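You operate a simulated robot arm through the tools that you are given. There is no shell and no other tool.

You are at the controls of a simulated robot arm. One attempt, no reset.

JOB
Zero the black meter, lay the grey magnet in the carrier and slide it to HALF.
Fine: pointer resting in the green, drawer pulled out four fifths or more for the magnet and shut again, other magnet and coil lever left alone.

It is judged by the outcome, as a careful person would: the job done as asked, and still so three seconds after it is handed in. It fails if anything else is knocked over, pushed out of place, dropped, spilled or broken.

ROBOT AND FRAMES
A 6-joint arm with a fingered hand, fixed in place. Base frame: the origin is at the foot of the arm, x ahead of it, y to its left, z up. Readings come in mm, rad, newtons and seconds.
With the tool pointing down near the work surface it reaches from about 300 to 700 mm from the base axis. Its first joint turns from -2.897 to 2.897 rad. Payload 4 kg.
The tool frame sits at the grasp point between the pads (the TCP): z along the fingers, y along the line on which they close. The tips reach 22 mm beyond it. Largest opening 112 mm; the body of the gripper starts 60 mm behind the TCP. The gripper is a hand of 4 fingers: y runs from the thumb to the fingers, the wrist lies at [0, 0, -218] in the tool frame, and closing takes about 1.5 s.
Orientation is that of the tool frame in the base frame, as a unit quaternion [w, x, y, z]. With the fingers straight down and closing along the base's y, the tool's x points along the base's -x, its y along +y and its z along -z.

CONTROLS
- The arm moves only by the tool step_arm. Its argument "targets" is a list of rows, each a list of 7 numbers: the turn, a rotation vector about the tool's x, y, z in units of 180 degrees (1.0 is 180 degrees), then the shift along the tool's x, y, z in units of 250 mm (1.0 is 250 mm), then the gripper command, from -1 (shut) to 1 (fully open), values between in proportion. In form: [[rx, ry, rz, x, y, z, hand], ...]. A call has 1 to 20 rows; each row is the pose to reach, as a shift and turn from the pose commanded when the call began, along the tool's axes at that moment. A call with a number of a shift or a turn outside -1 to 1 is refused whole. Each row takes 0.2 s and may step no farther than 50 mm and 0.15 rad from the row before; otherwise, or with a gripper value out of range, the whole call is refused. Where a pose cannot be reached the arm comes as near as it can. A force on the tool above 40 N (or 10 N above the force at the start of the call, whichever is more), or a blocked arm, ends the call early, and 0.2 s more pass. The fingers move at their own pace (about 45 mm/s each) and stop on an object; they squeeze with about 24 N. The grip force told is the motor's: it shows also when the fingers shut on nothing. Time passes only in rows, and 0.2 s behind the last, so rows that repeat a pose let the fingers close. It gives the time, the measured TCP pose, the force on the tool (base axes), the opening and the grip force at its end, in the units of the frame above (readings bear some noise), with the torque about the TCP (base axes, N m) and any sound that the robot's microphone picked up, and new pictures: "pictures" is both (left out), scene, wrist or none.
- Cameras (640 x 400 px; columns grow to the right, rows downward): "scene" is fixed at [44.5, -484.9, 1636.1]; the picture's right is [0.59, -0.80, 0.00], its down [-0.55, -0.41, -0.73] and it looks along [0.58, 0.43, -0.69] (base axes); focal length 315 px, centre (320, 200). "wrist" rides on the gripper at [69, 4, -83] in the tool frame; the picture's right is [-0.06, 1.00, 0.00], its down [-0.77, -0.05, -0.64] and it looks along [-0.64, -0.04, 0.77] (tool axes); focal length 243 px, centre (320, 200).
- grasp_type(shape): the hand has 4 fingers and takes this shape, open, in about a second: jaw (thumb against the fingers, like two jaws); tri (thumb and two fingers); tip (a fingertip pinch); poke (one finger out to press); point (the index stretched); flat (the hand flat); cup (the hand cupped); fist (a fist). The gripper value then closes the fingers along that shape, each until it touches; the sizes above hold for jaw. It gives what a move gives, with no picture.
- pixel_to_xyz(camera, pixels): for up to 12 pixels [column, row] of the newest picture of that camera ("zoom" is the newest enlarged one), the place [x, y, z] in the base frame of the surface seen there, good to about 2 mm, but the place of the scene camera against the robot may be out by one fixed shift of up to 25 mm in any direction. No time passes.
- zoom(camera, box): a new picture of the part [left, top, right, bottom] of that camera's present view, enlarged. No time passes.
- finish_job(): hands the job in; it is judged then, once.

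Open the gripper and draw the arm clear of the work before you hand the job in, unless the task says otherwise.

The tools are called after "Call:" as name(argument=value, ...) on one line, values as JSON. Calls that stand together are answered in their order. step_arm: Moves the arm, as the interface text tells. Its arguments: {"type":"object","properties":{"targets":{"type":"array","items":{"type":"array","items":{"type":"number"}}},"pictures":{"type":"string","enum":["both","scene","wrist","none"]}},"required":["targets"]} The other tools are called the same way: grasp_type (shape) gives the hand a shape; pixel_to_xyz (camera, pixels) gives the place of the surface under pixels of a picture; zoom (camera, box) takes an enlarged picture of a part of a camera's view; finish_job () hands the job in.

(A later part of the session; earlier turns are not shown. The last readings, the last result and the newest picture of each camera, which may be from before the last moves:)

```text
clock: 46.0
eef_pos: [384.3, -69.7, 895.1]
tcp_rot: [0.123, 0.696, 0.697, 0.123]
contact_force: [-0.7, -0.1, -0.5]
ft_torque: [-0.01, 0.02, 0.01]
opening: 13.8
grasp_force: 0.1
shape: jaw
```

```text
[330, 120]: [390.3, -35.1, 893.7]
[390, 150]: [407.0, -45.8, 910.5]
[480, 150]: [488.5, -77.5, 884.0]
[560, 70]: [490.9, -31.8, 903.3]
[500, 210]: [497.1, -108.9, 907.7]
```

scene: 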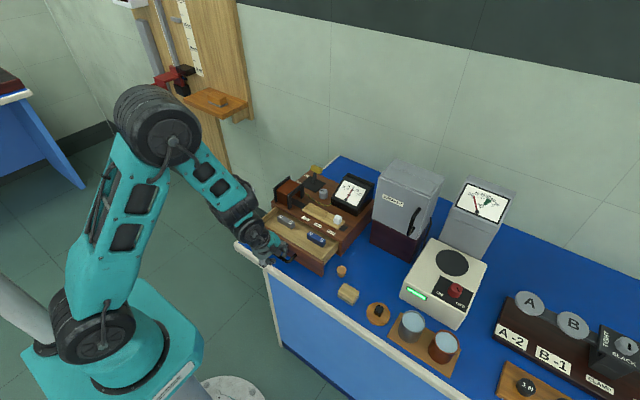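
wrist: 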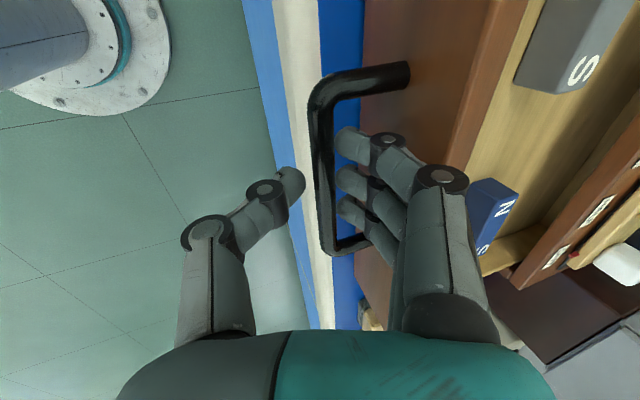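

Handle has come from x 503 to about 391, still sliding freely. I pull another 10 mm gently.

Call:
step_arm(targets=[[0, 0, 0, 0, -0.0188, -0.0068, -0.75], [0, 0, 0, 0, -0.0376, -0.0137, -0.75], [0, 0, 0, 0, -0.0376, -0.0137, -0.75]], pictures="both")

Call:
zoom(camera="scene", box=[230, 160, 370, 280])

Call:
pixel_to_xyz(camera="wrist", pixels=[[330, 120], [390, 150], [500, 100]])

```text
clock: 46.8
eef_pos: [376.2, -70.5, 896.2]
tcp_rot: [0.122, 0.696, 0.697, 0.123]
contact_force: [1.2, 0.4, -0.5]
ft_torque: [0.04, -0.01, -0.03]
opening: 14.1
grasp_force: 0.0
shape: jaw
```

scene: 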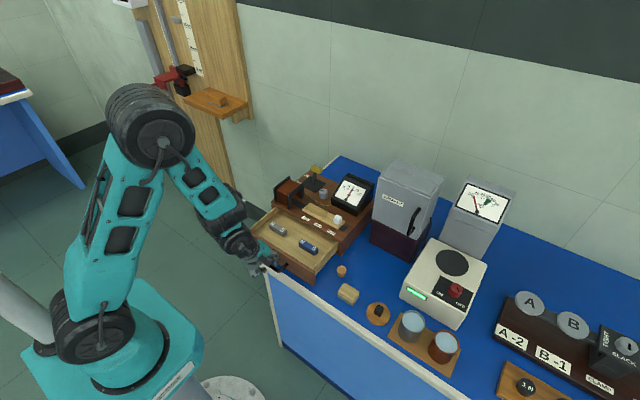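
wrist: 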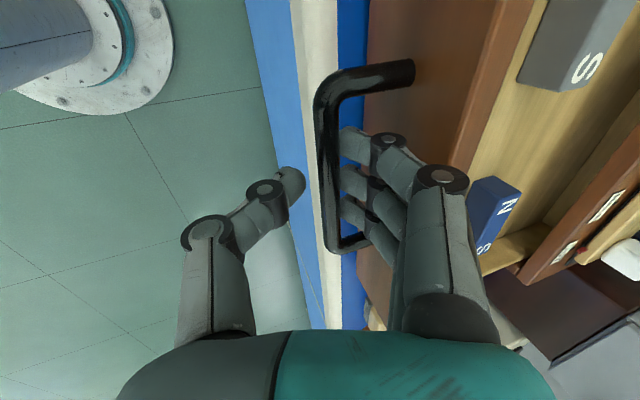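

```text
3.33 times, centred on (300, 220) of scene
```

zoom: 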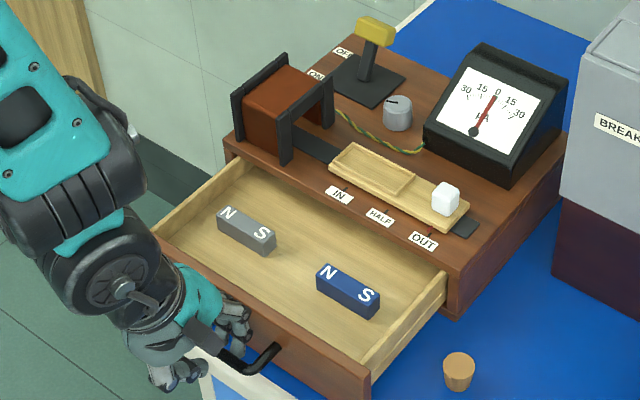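

```text
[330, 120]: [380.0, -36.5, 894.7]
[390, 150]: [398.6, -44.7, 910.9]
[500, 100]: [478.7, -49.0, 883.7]
```

About 122 mm out and no stop yet; the drawer's back wall is still hidden. I go on with 10 mm steps.

Call:
step_arm(targets=[[0, 0, 0, 0, -0.0188, -0.0068, -0.75], [0, 0, 0, 0, -0.0376, -0.0137, -0.75], [0, 0, 0, 0, -0.0376, -0.0137, -0.75]], pictures="scene")

Call:
zoom(camera="scene", box=[230, 160, 370, 280])

```text
clock: 47.6
eef_pos: [365.6, -70.4, 894.8]
tcp_rot: [0.122, 0.697, 0.696, 0.123]
contact_force: [0.2, 0.6, -0.5]
ft_torque: [-0.02, 0.0, -0.01]
opening: 14.0
grasp_force: 0.0
shape: jaw
```

scene: 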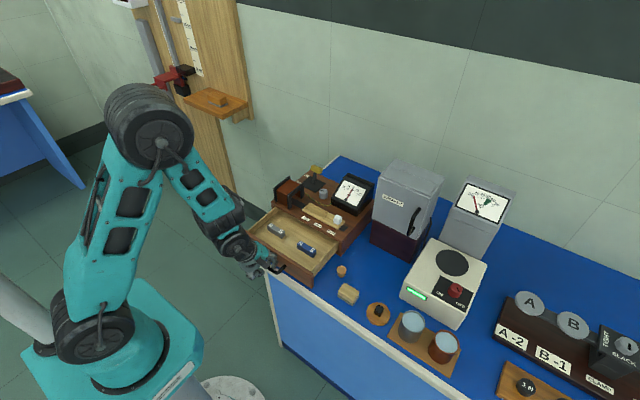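

```text
3.33 times, centred on (300, 220) of scene
```

zoom: 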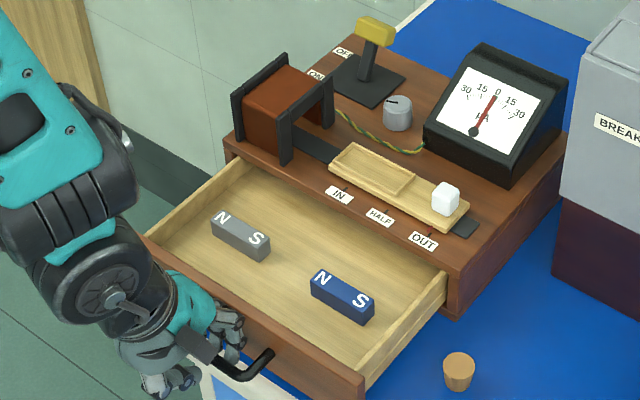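

Still free at about 132 mm. Another 10 mm.

Call:
step_arm(targets=[[0, 0, 0, 0, -0.0188, -0.0068, -0.75], [0, 0, 0, 0, -0.0376, -0.0137, -0.75], [0, 0, 0, 0, -0.0376, -0.0137, -0.75]], pictures="both")

Call:
zoom(camera="scene", box=[230, 160, 370, 280])

Call:
pixel_to_xyz(camera="wrist", pixels=[[330, 120], [390, 150], [500, 100]])

```text
clock: 48.4
eef_pos: [366.2, -70.0, 896.5]
tcp_rot: [0.122, 0.697, 0.696, 0.122]
contact_force: [0.5, 0.5, -0.4]
ft_torque: [0.0, -0.01, 0.01]
opening: 13.8
grasp_force: 0.1
shape: jaw
out of reach, approached as far as the arm can: row 1, 2, 3
```

scene: 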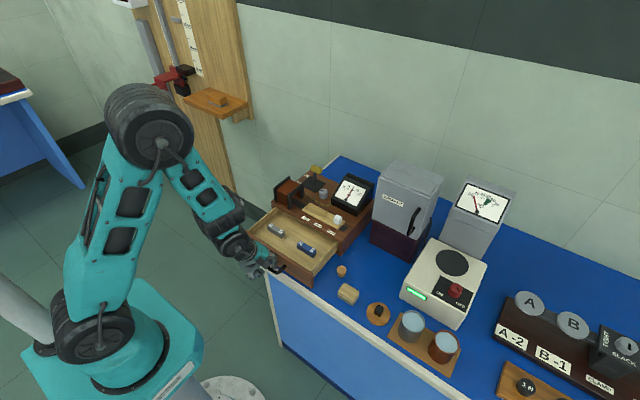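
wrist: 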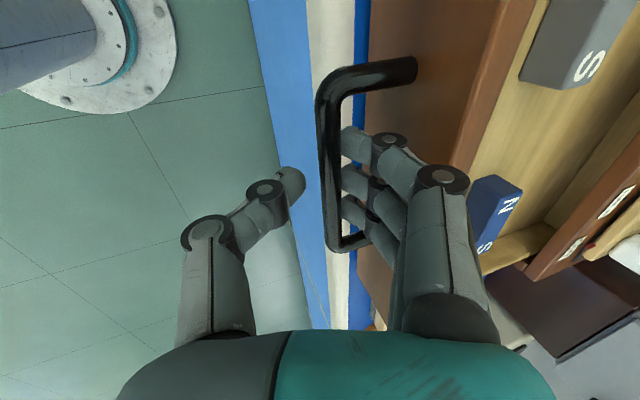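

```text
3.33 times, centred on (300, 220) of scene
```

zoom: 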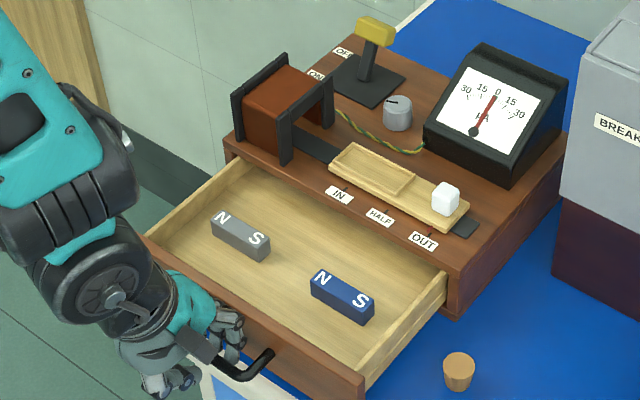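

```text
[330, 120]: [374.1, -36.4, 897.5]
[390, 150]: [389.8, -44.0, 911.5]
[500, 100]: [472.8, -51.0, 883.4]
```

The arm's reach limits this tilted pose; the drawer is about 131 mm out. I level the hand around the bar so that I can pull farther and find the stop.

Call:
step_arm(targets=[[0.0278, 0, 0, 0, 0.0062, -0.0052, -0.75], [0.0556, 0, 0, 0, 0.0123, -0.0104, -0.75], [0.0833, 0, 0, 0, 0.0185, -0.0156, -0.75], [0.1111, 0, 0, 0, 0.0246, -0.0208, -0.75], [0.1111, 0, 0, 0, 0.0246, -0.0208, -0.75]], pictures="both")

Call:
zoom(camera="scene", box=[230, 160, 370, 280])

```text
clock: 49.6
eef_pos: [370.9, -71.6, 903.0]
tcp_rot: [0.001, 0.707, 0.707, 0.001]
contact_force: [1.6, -1.8, 8.7]
ft_torque: [0.01, -0.9, -0.04]
opening: 15.3
grasp_force: 0.1
shape: jaw
```

scene: 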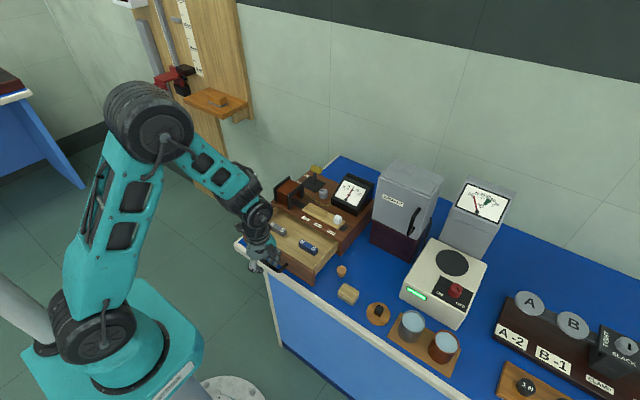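
wrist: 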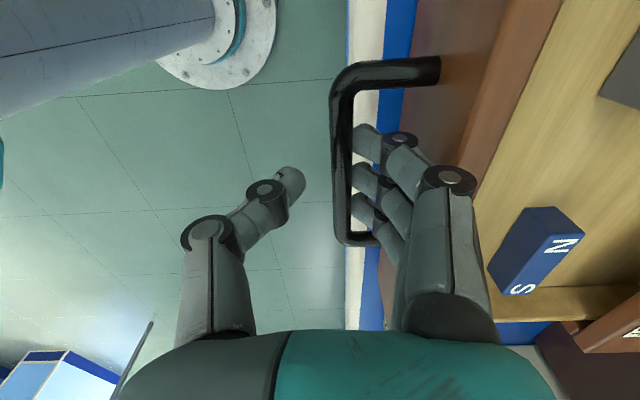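

```text
3.33 times, centred on (300, 220) of scene
```

zoom: 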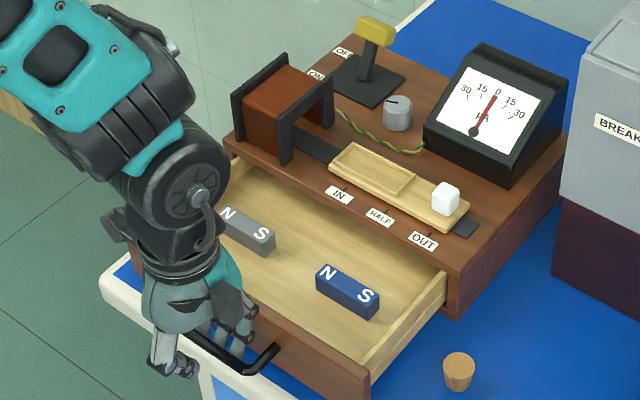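

A small 9 N upward push shows knuckles on the face's top edge. I tilt back by 8° to free them and pull 20 mm more.

Call:
step_arm(targets=[[-0.0222, 0, 0, 0, 0, 0, -0.75], [-0.0444, 0, 0, 0, 0, 0, -0.75], [-0.0444, 0, 0, 0, -0.02, 0, -0.75], [-0.0444, 0, 0, 0, -0.04, 0, -0.75], [-0.0444, 0, 0, 0, -0.06, 0, -0.75], [-0.0444, 0, 0, 0, -0.08, 0, -0.75], [-0.0444, 0, 0, 0, -0.08, 0, -0.75]], pictures="both")

Call:
zoom(camera="scene", box=[230, 160, 370, 280])

Call:
pixel_to_xyz(camera="wrist", pixels=[[340, 120], [480, 130], [500, 100]])

```text
clock: 51.2
eef_pos: [350.2, -69.9, 904.9]
tcp_rot: [0.05, 0.706, 0.705, 0.05]
contact_force: [0.6, 0.9, 0.2]
ft_torque: [0.0, -0.04, 0.03]
opening: 13.9
grasp_force: 0.0
shape: jaw
```

scene: 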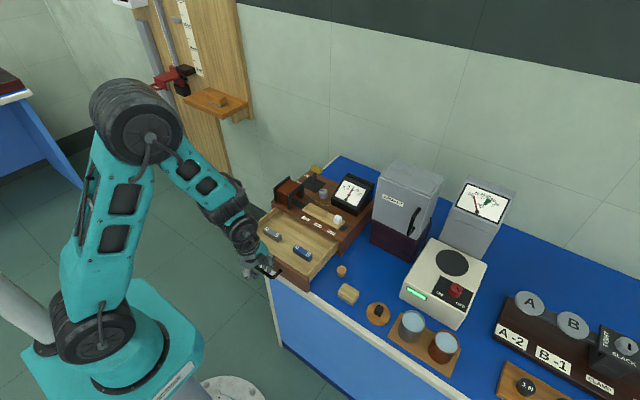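
wrist: 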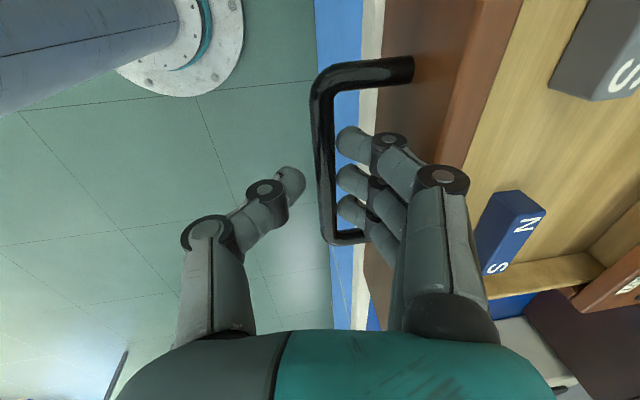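

```text
3.33 times, centred on (300, 220) of scene
```

zoom: 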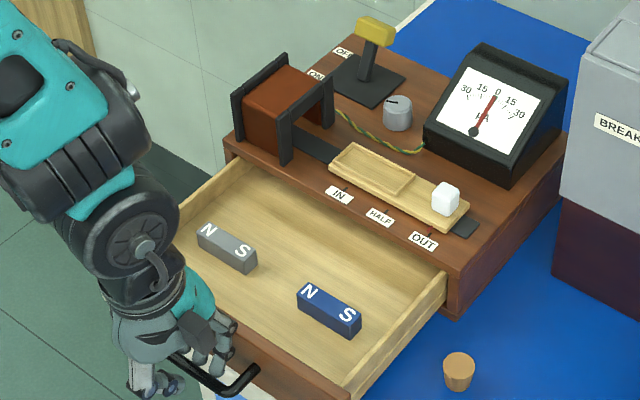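

```text
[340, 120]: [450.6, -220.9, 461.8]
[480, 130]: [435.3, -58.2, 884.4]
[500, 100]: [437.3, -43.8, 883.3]
```

About 149 mm out and still free, back wall still not visible. I pull 10 mm more, watching for the stop.

Call:
step_arm(targets=[[0, 0, 0, 0, -0.0198, -0.0028, -0.75], [0, 0, 0, 0, -0.0396, -0.0056, -0.75], [0, 0, 0, 0, -0.0396, -0.0056, -0.75]], pictures="both")

Call:
zoom(camera="scene", box=[230, 160, 370, 280])

```text
clock: 52.0
eef_pos: [342.5, -71.1, 904.5]
tcp_rot: [0.05, 0.705, 0.706, 0.05]
contact_force: [10.8, 0.7, 1.7]
ft_torque: [0.0, -0.21, 0.01]
opening: 15.9
grasp_force: 0.2
shape: jaw
```

scene: 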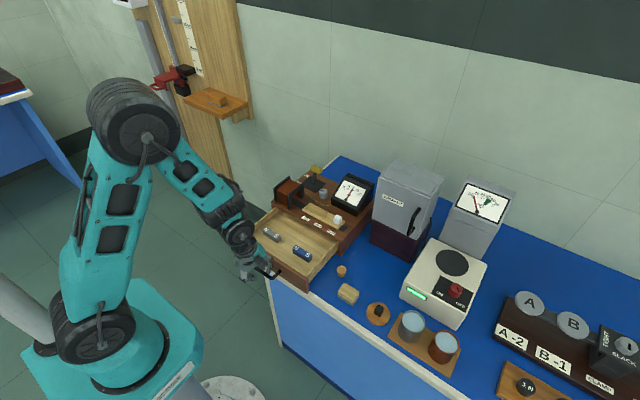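
wrist: 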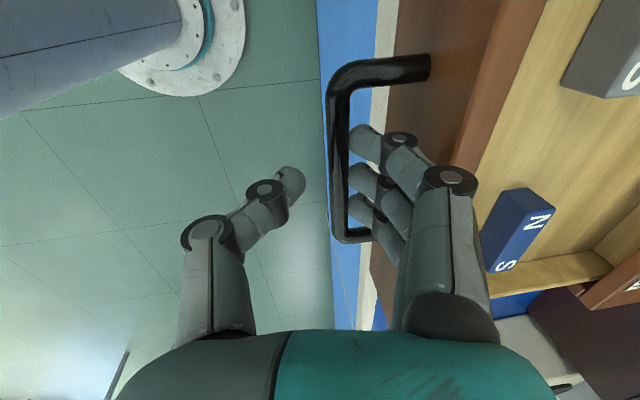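

```text
3.33 times, centred on (300, 220) of scene
```

zoom: 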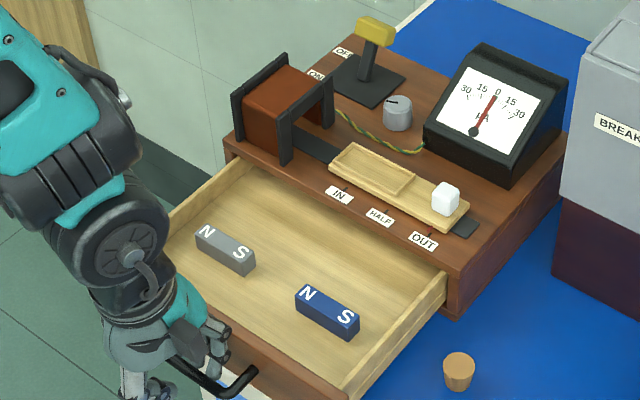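

At 152 mm the stop is felt (11 N), so the drawer is fully out. I ease off, open the fingers and lift straight out of the handle.

Call:
step_arm(targets=[[0, 0, 0, 0, 0.02, 0, -0.75], [0, 0, 0, 0, 0.02, 0, -0.5], [0, 0, 0, 0, 0.02, 0, -0.45], [0, 0, 0, 0, 0.02, -0.08, -0.45], [0, 0, 0, 0, 0.02, -0.2, -0.45], [0, 0, 0, 0, 0.02, -0.36, -0.45], [0, 0, 0, 0, 0.02, -0.5, -0.45], [0, 0, 0, 0, 0.02, -0.5, -0.45]])

Call:
zoom(camera="scene", box=[230, 160, 370, 280])

```text
clock: 53.8
eef_pos: [327.2, -70.5, 1026.1]
tcp_rot: [0.05, 0.705, 0.706, 0.049]
contact_force: [0.9, -0.7, 0.1]
ft_torque: [-0.02, -0.03, -0.01]
opening: 30.1
grasp_force: 0.0
shape: jaw
```

scene: 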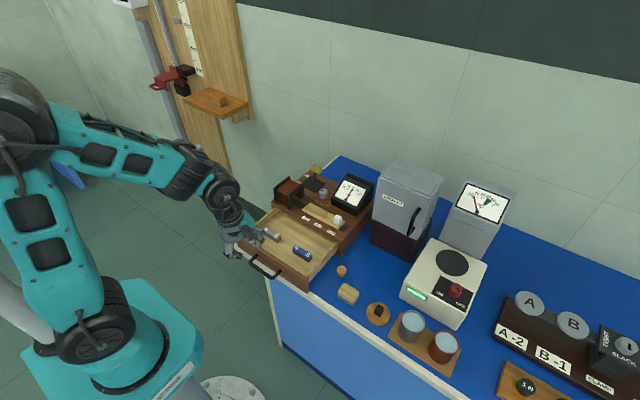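
wrist: 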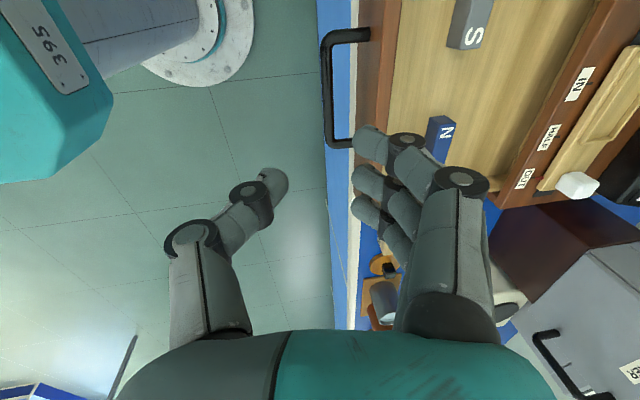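

```text
3.33 times, centred on (300, 220) of scene
```

zoom: 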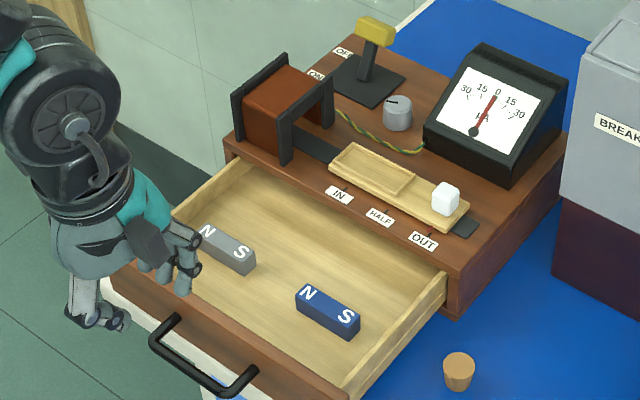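

The drawer stays out. I measure the grey magnet's corners from the enlarged scene view (around (225,250)) and the drawer walls.

Call:
pixel_to_xyz(camera="zoom", pixels=[[205, 232], [240, 252], [254, 262], [230, 272], [212, 228], [254, 272], [200, 250], [300, 290], [358, 320], [175, 215], [450, 270], [300, 240]])

Call:
pixel_to_xyz(camera="wrist", pixels=[[470, 30], [455, 30], [485, 30], [475, 5], [465, 48], [440, 125], [430, 40], [385, 60]])

```text
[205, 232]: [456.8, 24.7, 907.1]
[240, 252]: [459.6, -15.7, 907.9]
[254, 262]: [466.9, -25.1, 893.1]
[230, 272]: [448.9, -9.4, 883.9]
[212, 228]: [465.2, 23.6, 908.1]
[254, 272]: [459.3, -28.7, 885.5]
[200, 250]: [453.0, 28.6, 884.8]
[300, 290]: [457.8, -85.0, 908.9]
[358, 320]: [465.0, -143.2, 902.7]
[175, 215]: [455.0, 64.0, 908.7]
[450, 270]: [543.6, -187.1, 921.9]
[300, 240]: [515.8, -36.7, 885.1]
```

```text
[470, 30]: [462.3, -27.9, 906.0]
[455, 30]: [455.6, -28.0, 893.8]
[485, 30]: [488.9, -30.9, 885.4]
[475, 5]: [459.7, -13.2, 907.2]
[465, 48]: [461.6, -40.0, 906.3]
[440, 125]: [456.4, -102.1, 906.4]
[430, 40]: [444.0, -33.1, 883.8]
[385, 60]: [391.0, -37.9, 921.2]
```

Grey magnet: top z 906.5, about x 461, y from roughly +16 to -42. I level the hand and go above it at z 1010 for a clear look.

Call:
step_arm(targets=[[0.0111, 0, 0, 0.057, 0.1096, 0.0315, -0.2], [0.0222, 0, 0, 0.114, 0.2193, 0.063, -0.2], [0.0333, 0, 0, 0.171, 0.3289, 0.0945, -0.2], [0.0444, 0, 0, 0.228, 0.4385, 0.126, -0.2], [0.0444, 0, 0, 0.228, 0.4385, 0.126, -0.2]])

Call:
zoom(camera="wrist", box=[240, 40, 480, 240])

```text
clock: 55.0
eef_pos: [440.3, -13.7, 1010.1]
tcp_rot: [0.0, 0.707, 0.707, -0.001]
contact_force: [0.0, 0.3, 0.3]
ft_torque: [-0.01, -0.03, 0.0]
opening: 44.2
grasp_force: 0.1
shape: jaw
```

scene: 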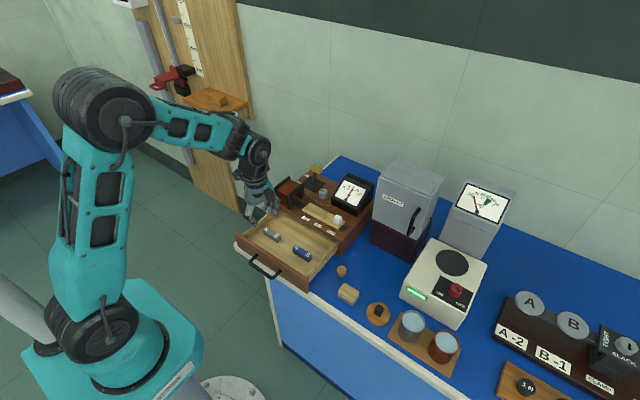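
wrist: 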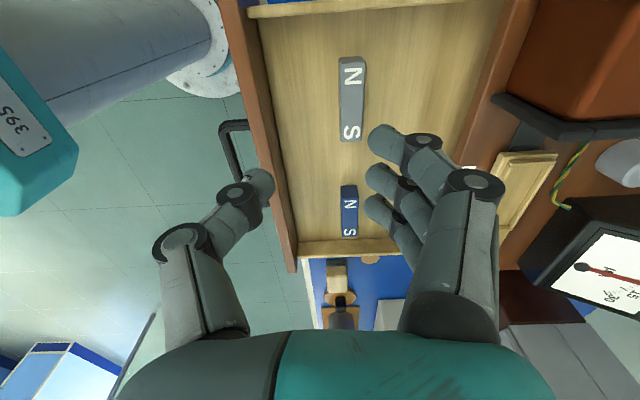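

```text
2.00 times, centred on (360, 140) of wrist
```

zoom: 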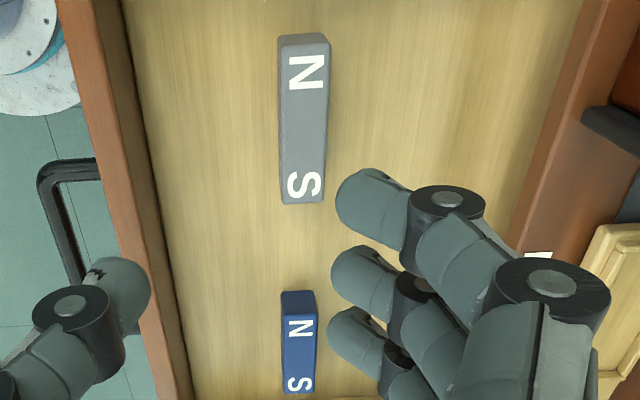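

I read the corners of the grey magnet in this enlarged wrist view (top face from (285,45) to (325,200)).

Call:
pixel_to_xyz(camera="zoom", pixels=[[284, 48], [326, 46], [284, 198], [322, 200], [305, 125], [286, 125], [322, 125], [300, 36], [302, 300], [302, 390], [230, 150], [450, 150]])

```text
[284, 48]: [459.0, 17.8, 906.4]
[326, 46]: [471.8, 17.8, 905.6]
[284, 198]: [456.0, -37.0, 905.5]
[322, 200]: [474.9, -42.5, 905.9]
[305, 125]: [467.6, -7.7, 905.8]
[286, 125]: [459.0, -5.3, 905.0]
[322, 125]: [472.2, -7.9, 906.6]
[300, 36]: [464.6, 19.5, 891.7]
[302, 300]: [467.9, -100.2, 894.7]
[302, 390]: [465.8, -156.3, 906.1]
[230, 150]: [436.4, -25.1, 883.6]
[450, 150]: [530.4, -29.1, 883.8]
```

Grey magnet: centre about (466,-12), 18 wide, 61 long, 22 high. Before gripping I measure the carrier's recess in an enlarged scene view.

Call:
zoom(camera="scene", box=[295, 190, 355, 235])

```text
8.89 times, centred on (325, 212) of scene
```

zoom: 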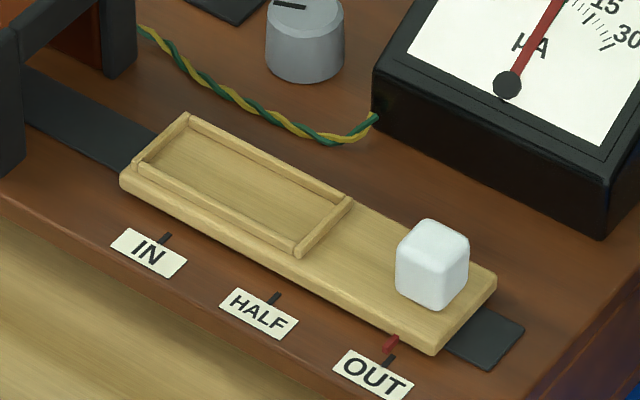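

The recess is a low rim frame on the plate; a red mark on the carrier shows its position against the ticks. I measure rim, floor, ticks and mark.

Call:
pixel_to_xyz(camera="zoom", pixels=[[190, 118], [137, 163], [298, 247], [348, 200], [240, 185], [268, 157], [218, 212], [372, 230], [390, 345], [388, 362], [273, 298], [167, 238]])

Call:
pixel_to_xyz(camera="zoom", pixels=[[432, 235], [432, 300], [400, 290], [467, 250], [125, 182], [440, 348], [495, 275], [190, 130], [150, 168], [330, 200], [300, 235], [400, 260]])

```text
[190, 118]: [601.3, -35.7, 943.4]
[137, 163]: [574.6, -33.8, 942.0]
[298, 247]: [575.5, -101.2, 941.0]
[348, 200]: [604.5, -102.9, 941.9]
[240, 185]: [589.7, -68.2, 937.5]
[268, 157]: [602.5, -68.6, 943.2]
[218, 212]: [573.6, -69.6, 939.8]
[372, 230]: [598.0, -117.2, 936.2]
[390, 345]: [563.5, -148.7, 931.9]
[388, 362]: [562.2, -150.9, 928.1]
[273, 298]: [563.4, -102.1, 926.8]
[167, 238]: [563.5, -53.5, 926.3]
```

```text
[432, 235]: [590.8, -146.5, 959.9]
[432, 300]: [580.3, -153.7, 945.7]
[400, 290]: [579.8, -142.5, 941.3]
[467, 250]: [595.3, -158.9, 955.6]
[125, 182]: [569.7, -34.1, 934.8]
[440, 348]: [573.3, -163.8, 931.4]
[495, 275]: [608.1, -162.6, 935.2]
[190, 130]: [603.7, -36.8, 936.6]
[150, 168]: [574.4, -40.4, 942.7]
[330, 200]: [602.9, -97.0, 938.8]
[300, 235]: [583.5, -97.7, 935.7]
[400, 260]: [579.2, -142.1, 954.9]
```

Rim inner space is about 63-64 mm by 25 mm, so the 61 mm magnet just fits lengthwise. I move over the magnet to z 955 and check alignment before descending.

Call:
step_arm(targets=[[0, 0, 0, 0.0068, 0.1028, 0, -0.2], [0, 0, 0, 0.0068, 0.1028, 0.08, -0.2], [0, 0, 0, 0.0068, 0.1028, 0.16, -0.2], [0, 0, 0, 0.0068, 0.1028, 0.22, -0.2], [0, 0, 0, 0.0068, 0.1028, 0.22, -0.2]], pictures="wrist")

Call:
zoom(camera="wrist", box=[250, 100, 400, 220])

```text
clock: 56.2
eef_pos: [466.3, -12.0, 957.2]
tcp_rot: [0.0, 0.707, 0.708, 0.0]
contact_force: [-0.4, 0.5, 0.0]
ft_torque: [0.0, 0.02, 0.01]
opening: 44.3
grasp_force: 0.1
shape: jaw
```

wrist: 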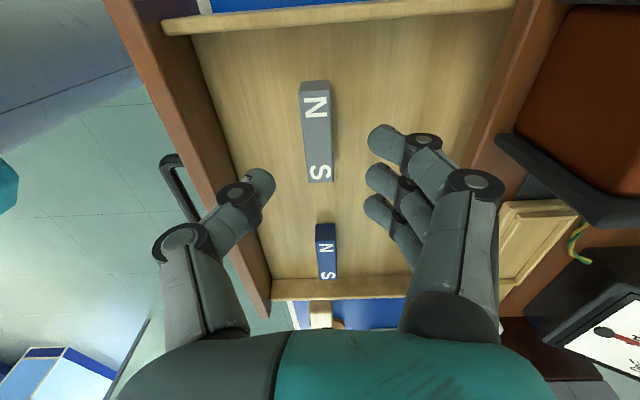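

```text
3.33 times, centred on (325, 160) of wrist
```

zoom: 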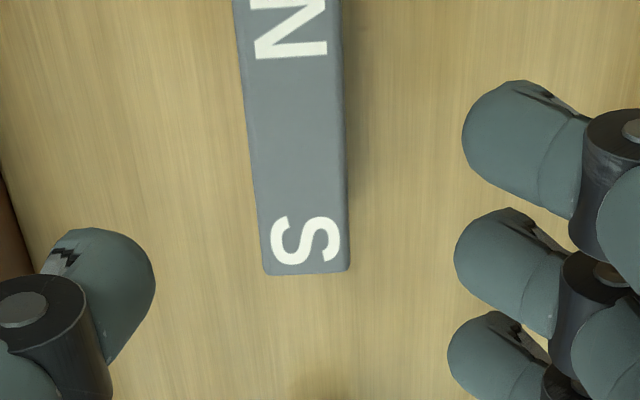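

The magnet's centre works out at about (465,-10), well between the fingers. I descend to z 916 so that the tips are 10 mm above the drawer floor.

Call:
step_arm(targets=[[0, 0, 0, 0.006, -0.004, 0.06, -0.2], [0, 0, 0, 0.006, -0.004, 0.12, -0.2], [0, 0, 0, 0.006, -0.004, 0.165, -0.2], [0, 0, 0, 0.006, -0.004, 0.165, -0.2]], pictures="wrist")

Call:
zoom(camera="wrist", box=[230, 100, 430, 250])

```text
clock: 57.2
eef_pos: [465.3, -10.0, 917.1]
tcp_rot: [0.0, 0.706, 0.708, 0.001]
contact_force: [-0.1, 0.4, -0.4]
ft_torque: [0.01, 0.01, -0.02]
opening: 44.2
grasp_force: 0.1
shape: jaw
```

wrist: 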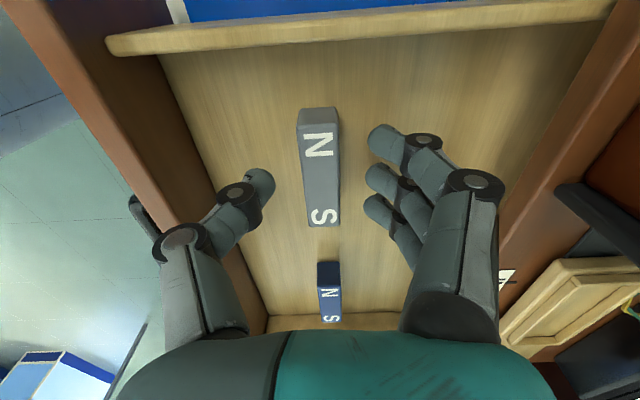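

```text
2.67 times, centred on (330, 175) of wrist
```

zoom: 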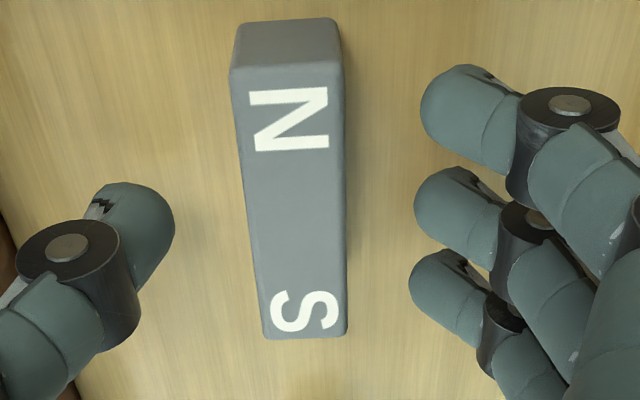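

The magnet is centred between thumb (120,230) and fingers (430,190). I close on it.

Call:
step_arm(targets=[[0, 0, 0, 0, 0, 0, -0.5], [0, 0, 0, 0, 0, 0, -0.8], [0, 0, 0, 0, 0, 0, -1], [0, 0, 0, 0, 0, 0, -1], [0, 0, 0, 0, 0, 0, -1]], pictures="wrist")

Call:
zoom(camera="wrist", box=[230, 100, 430, 250])

```text
clock: 58.4
eef_pos: [463.8, -9.8, 917.4]
tcp_rot: [-0.001, 0.708, 0.707, 0.0]
contact_force: [-0.3, -0.5, 0.0]
ft_torque: [0.0, -0.02, -0.01]
opening: 12.4
grasp_force: 24.0
shape: jaw
```

wrist: 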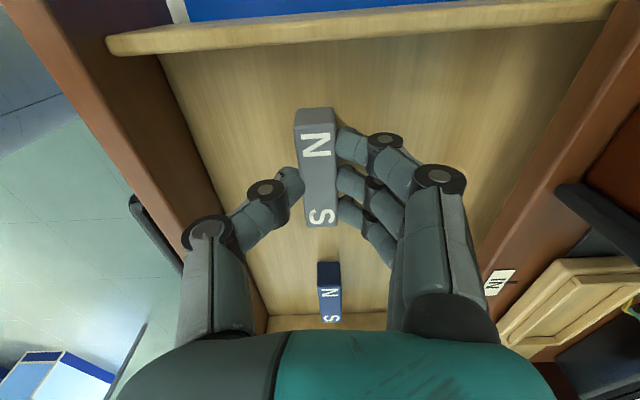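

```text
2.67 times, centred on (330, 175) of wrist
```

zoom: 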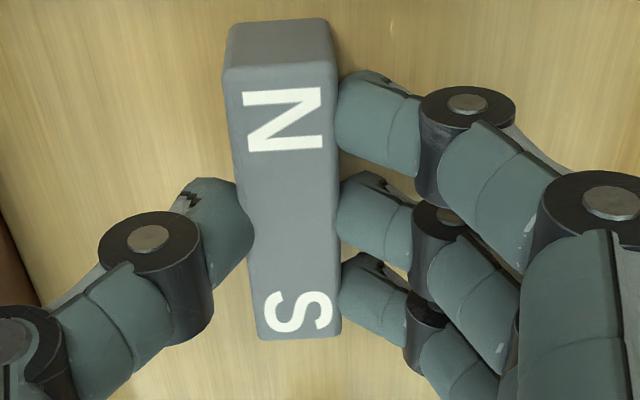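

Good grip: thumb and three fingers on its long sides. I lift it slowly.

Call:
step_arm(targets=[[0, 0, 0, 0, 0, -0.02, -1], [0, 0, 0, 0, 0, -0.06, -1], [0, 0, 0, 0, 0, -0.12, -1], [0, 0, 0, 0, 0, -0.2, -1], [0, 0, 0, 0, 0, -0.28, -1], [0, 0, 0, 0, 0, -0.36, -1], [0, 0, 0, 0, 0, -0.36, -1]])

Call:
zoom(camera="wrist", box=[230, 100, 430, 250])

```text
clock: 60.0
eef_pos: [465.1, -10.4, 1005.7]
tcp_rot: [0.0, 0.707, 0.708, 0.0]
contact_force: [0.0, 0.2, -0.9]
ft_torque: [-0.02, 0.0, 0.0]
opening: 12.5
grasp_force: 23.8
shape: jaw
```

scene: 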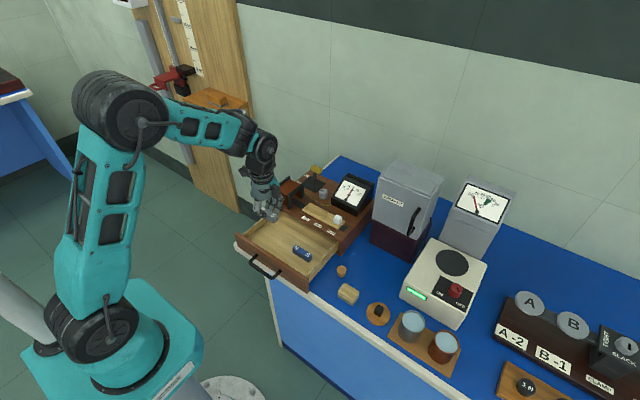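
wrist: 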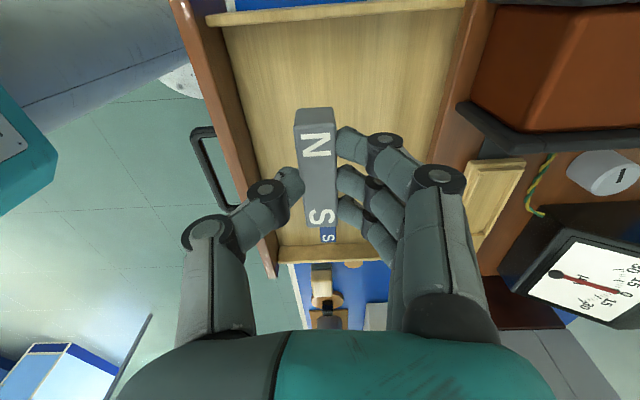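

```text
2.67 times, centred on (330, 175) of wrist
```

zoom: 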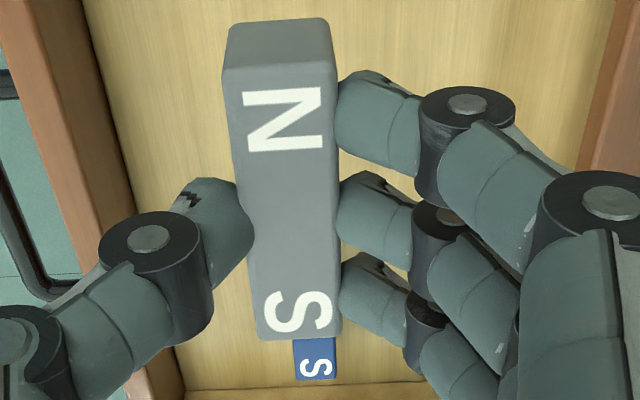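

The magnet is held firmly, centred on the tool to within 1 mm, about 58-60 mm long. I carry it sideways to y -80 and then forward above the carrier recess at z ~1005.

Call:
step_arm(targets=[[0, 0, 0, -0.1, 0, 0, -1], [0, 0, 0, -0.2, 0, 0, -1], [0, 0, 0, -0.28, 0, 0, -1], [0, 0, 0, -0.28, 0.1, 0, -1], [0, 0, 0, -0.28, 0.2, 0, -1], [0, 0, 0, -0.28, 0.3, 0, -1], [0, 0, 0, -0.28, 0.4, 0, -1], [0, 0, 0, -0.28, 0.492, 0, -1], [0, 0, 0, -0.28, 0.492, 0, -1]])

Call:
zoom(camera="wrist", box=[220, 20, 460, 240])

Call:
zoom(camera="scene", box=[250, 150, 390, 260])

```text
clock: 62.0
eef_pos: [586.6, -81.5, 1007.4]
tcp_rot: [0.0, 0.707, 0.707, 0.0]
contact_force: [-0.2, 0.0, -1.3]
ft_torque: [-0.01, 0.01, 0.02]
opening: 12.3
grasp_force: 24.1
shape: jaw
```

scene: 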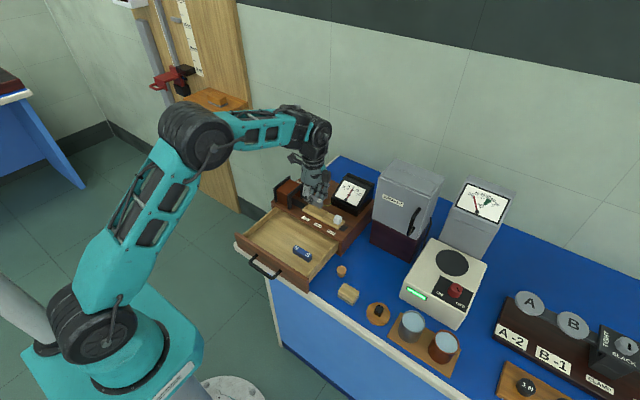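
wrist: 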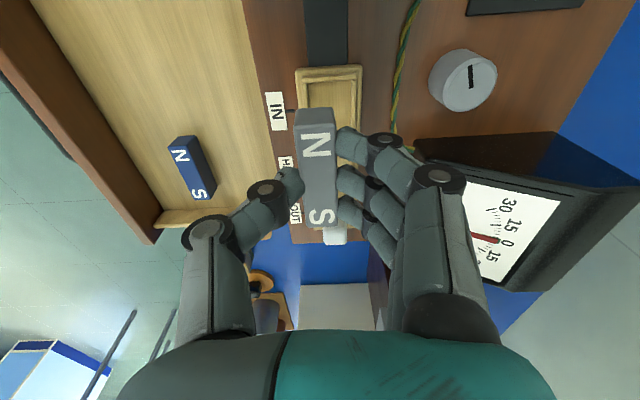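

```text
1.82 times, centred on (340, 130) of wrist
```

zoom: 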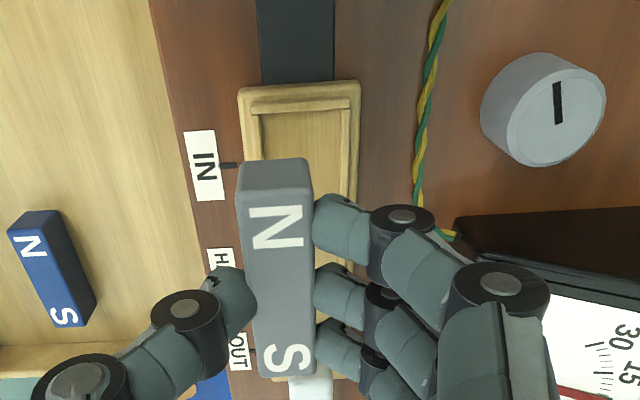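

```text
3.64 times, centred on (320, 205) of scene
```

zoom: 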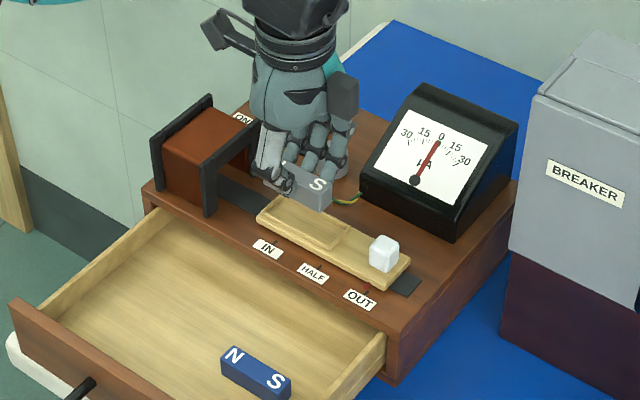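

I measure the visible end of the recess with the wrist camera: rim inner edge near row 82, sides near columns 308 and 352.

Call:
zoom(camera="wrist", box=[280, 50, 380, 120])

```text
5.71 times, centred on (330, 85) of wrist
```

zoom: 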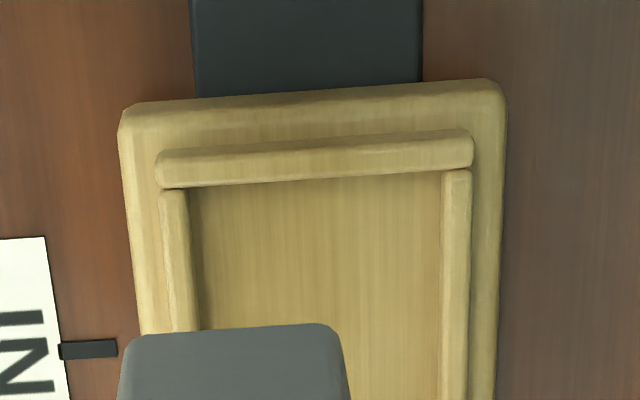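

Call:
pixel_to_xyz(camera="zoom", pixels=[[210, 210], [425, 195], [310, 188], [310, 155], [175, 250], [455, 250], [210, 300], [425, 300], [310, 250], [165, 160], [465, 145], [200, 190]])

Call:
pixel_to_xyz(camera="zoom", pixels=[[250, 187], [370, 180], [300, 184], [195, 260], [195, 300], [435, 260], [435, 300], [130, 140], [498, 120], [310, 102], [180, 300], [456, 320]])

```text
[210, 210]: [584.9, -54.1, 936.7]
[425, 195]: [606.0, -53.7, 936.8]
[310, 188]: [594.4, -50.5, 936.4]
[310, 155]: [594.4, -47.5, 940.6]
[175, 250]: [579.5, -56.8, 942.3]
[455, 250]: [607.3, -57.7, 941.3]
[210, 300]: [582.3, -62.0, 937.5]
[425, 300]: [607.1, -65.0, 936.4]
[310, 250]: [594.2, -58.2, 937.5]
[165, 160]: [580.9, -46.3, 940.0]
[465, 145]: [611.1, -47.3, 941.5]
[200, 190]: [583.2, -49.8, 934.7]
```

```text
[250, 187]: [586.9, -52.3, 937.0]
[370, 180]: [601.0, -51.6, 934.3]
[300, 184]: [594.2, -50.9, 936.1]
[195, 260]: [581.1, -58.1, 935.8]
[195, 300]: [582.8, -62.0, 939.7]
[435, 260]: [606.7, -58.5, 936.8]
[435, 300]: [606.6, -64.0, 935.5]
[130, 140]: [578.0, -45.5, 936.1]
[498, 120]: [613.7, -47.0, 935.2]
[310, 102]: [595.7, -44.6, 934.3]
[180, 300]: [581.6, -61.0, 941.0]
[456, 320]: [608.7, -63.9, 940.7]
```

Recess: floor z 936.5, rim top 941, x 582-607, +y inner edge at -50.7. I shift to TCP (595,-83) and lower to about 8 mm above the rim for a visual check.

Call:
step_arm(targets=[[0, 0, 0, -0.004, 0.016, 0.03, -1], [0, 0, 0, -0.008, 0.032, 0.06, -1], [0, 0, 0, -0.008, 0.032, 0.1, -1], [0, 0, 0, -0.008, 0.032, 0.1, -1]])

Call:
zoom(camera="wrist", box=[270, 40, 390, 140])

Call:
zoom(camera="scene", box=[290, 175, 360, 235])

```text
clock: 63.0
eef_pos: [595.9, -80.9, 981.9]
tcp_rot: [0.0, 0.707, 0.707, 0.0]
contact_force: [-0.3, 0.0, -1.8]
ft_torque: [-0.01, 0.0, 0.01]
opening: 12.7
grasp_force: 24.0
shape: jaw
```

scene: 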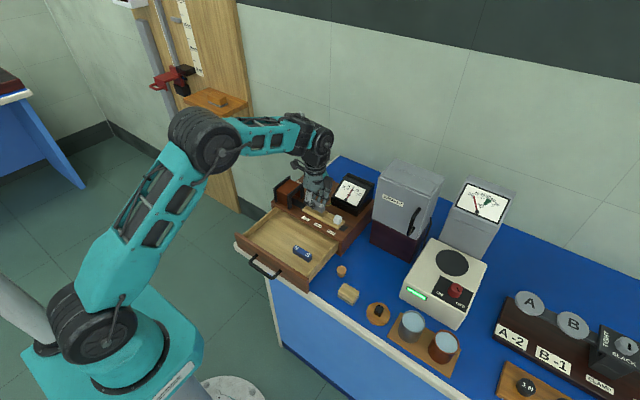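
wrist: 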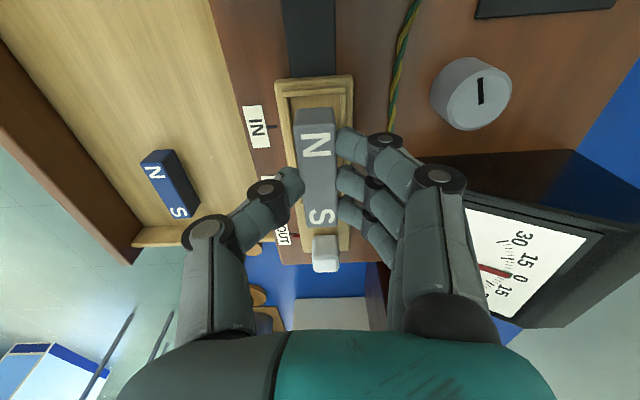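

```text
4.00 times, centred on (330, 90) of wrist
```

zoom: 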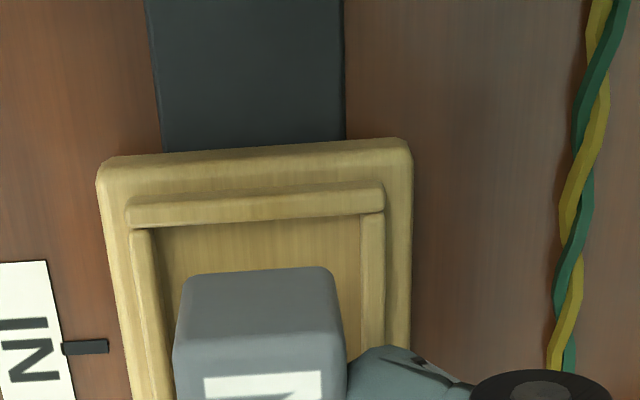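

```text
6.67 times, centred on (325, 205) of scene
```

zoom: 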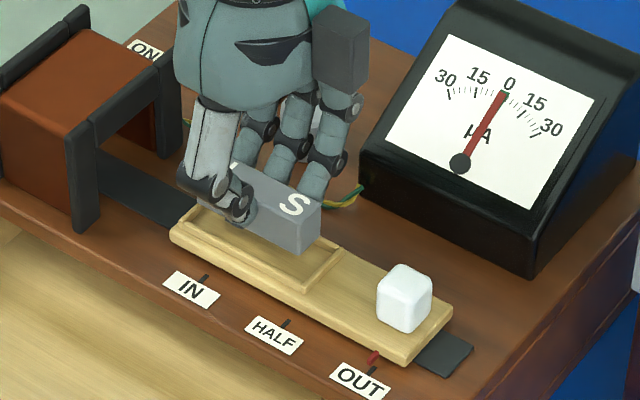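

Magnet and recess are aligned: sides centred within 1 mm, +y end gap about 3 mm. I shift 0.8 mm toward +y and lower 11 mm slowly.

Call:
step_arm(targets=[[0, 0, 0, 0.0032, 0, 0.012, -1], [0, 0, 0, 0.0032, 0, 0.024, -1], [0, 0, 0, 0.0032, 0, 0.036, -1], [0, 0, 0, 0.0032, 0, 0.044, -1], [0, 0, 0, 0.0032, 0, 0.044, -1]])

Call:
zoom(camera="wrist", box=[270, 40, 390, 140])

Call:
zoom(camera="scene", box=[290, 175, 360, 235])

```text
clock: 64.2
eef_pos: [596.1, -82.3, 970.4]
tcp_rot: [0.0, 0.707, 0.707, -0.001]
contact_force: [0.3, 0.8, -1.7]
ft_torque: [0.01, -0.01, 0.02]
opening: 12.6
grasp_force: 23.6
shape: jaw
```

scene: 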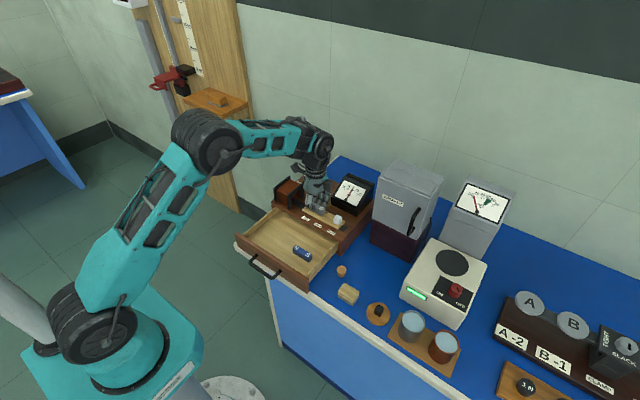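
wrist: 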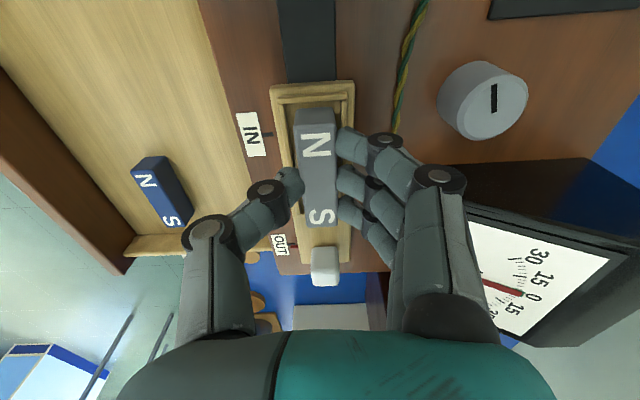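

```text
4.00 times, centred on (330, 90) of wrist
```

zoom: 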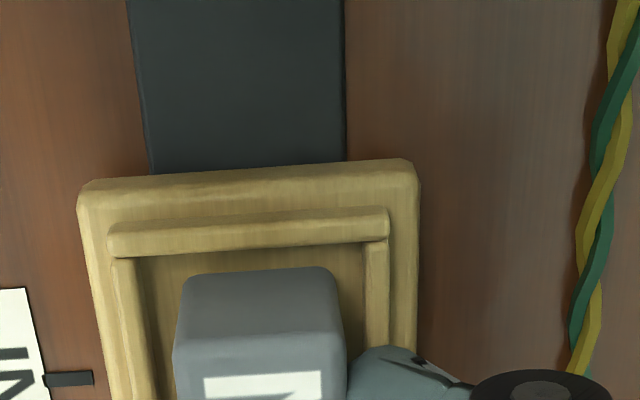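

```text
6.67 times, centred on (325, 205) of scene
```

zoom: 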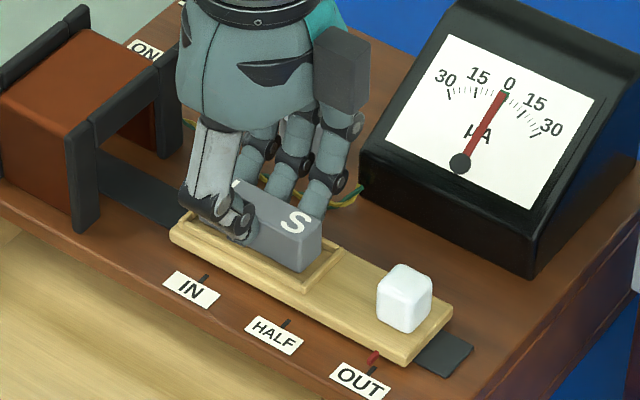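

It is dropping into the recess freely. I lower 1.5 mm more, watching the force for touch-down.

Call:
step_arm(targets=[[0, 0, 0, 0, 0, 0.004, -1], [0, 0, 0, 0, 0, 0.006, -1]], pictures="none")

```text
clock: 64.8
eef_pos: [594.9, -82.3, 967.5]
tcp_rot: [0.0, 0.708, 0.707, 0.0]
contact_force: [-0.2, -0.1, -0.2]
ft_torque: [0.0, 0.04, -0.04]
opening: 12.8
grasp_force: 23.9
shape: jaw
```

The hanging weight (-1.7 N) has gone to about zero, so it is touching. I go 0.5 mm more to confirm.

Call:
step_arm(targets=[[0, 0, 0, 0, 0, 0.002, -1], [0, 0, 0, 0, 0, 0.002, -1]], pictures="none")

```text
clock: 65.4
eef_pos: [596.4, -82.5, 968.8]
tcp_rot: [0.0, 0.707, 0.707, 0.0]
contact_force: [-0.5, -0.2, 1.0]
ft_torque: [0.03, 0.0, 0.02]
opening: 12.6
grasp_force: 24.4
shape: jaw
```

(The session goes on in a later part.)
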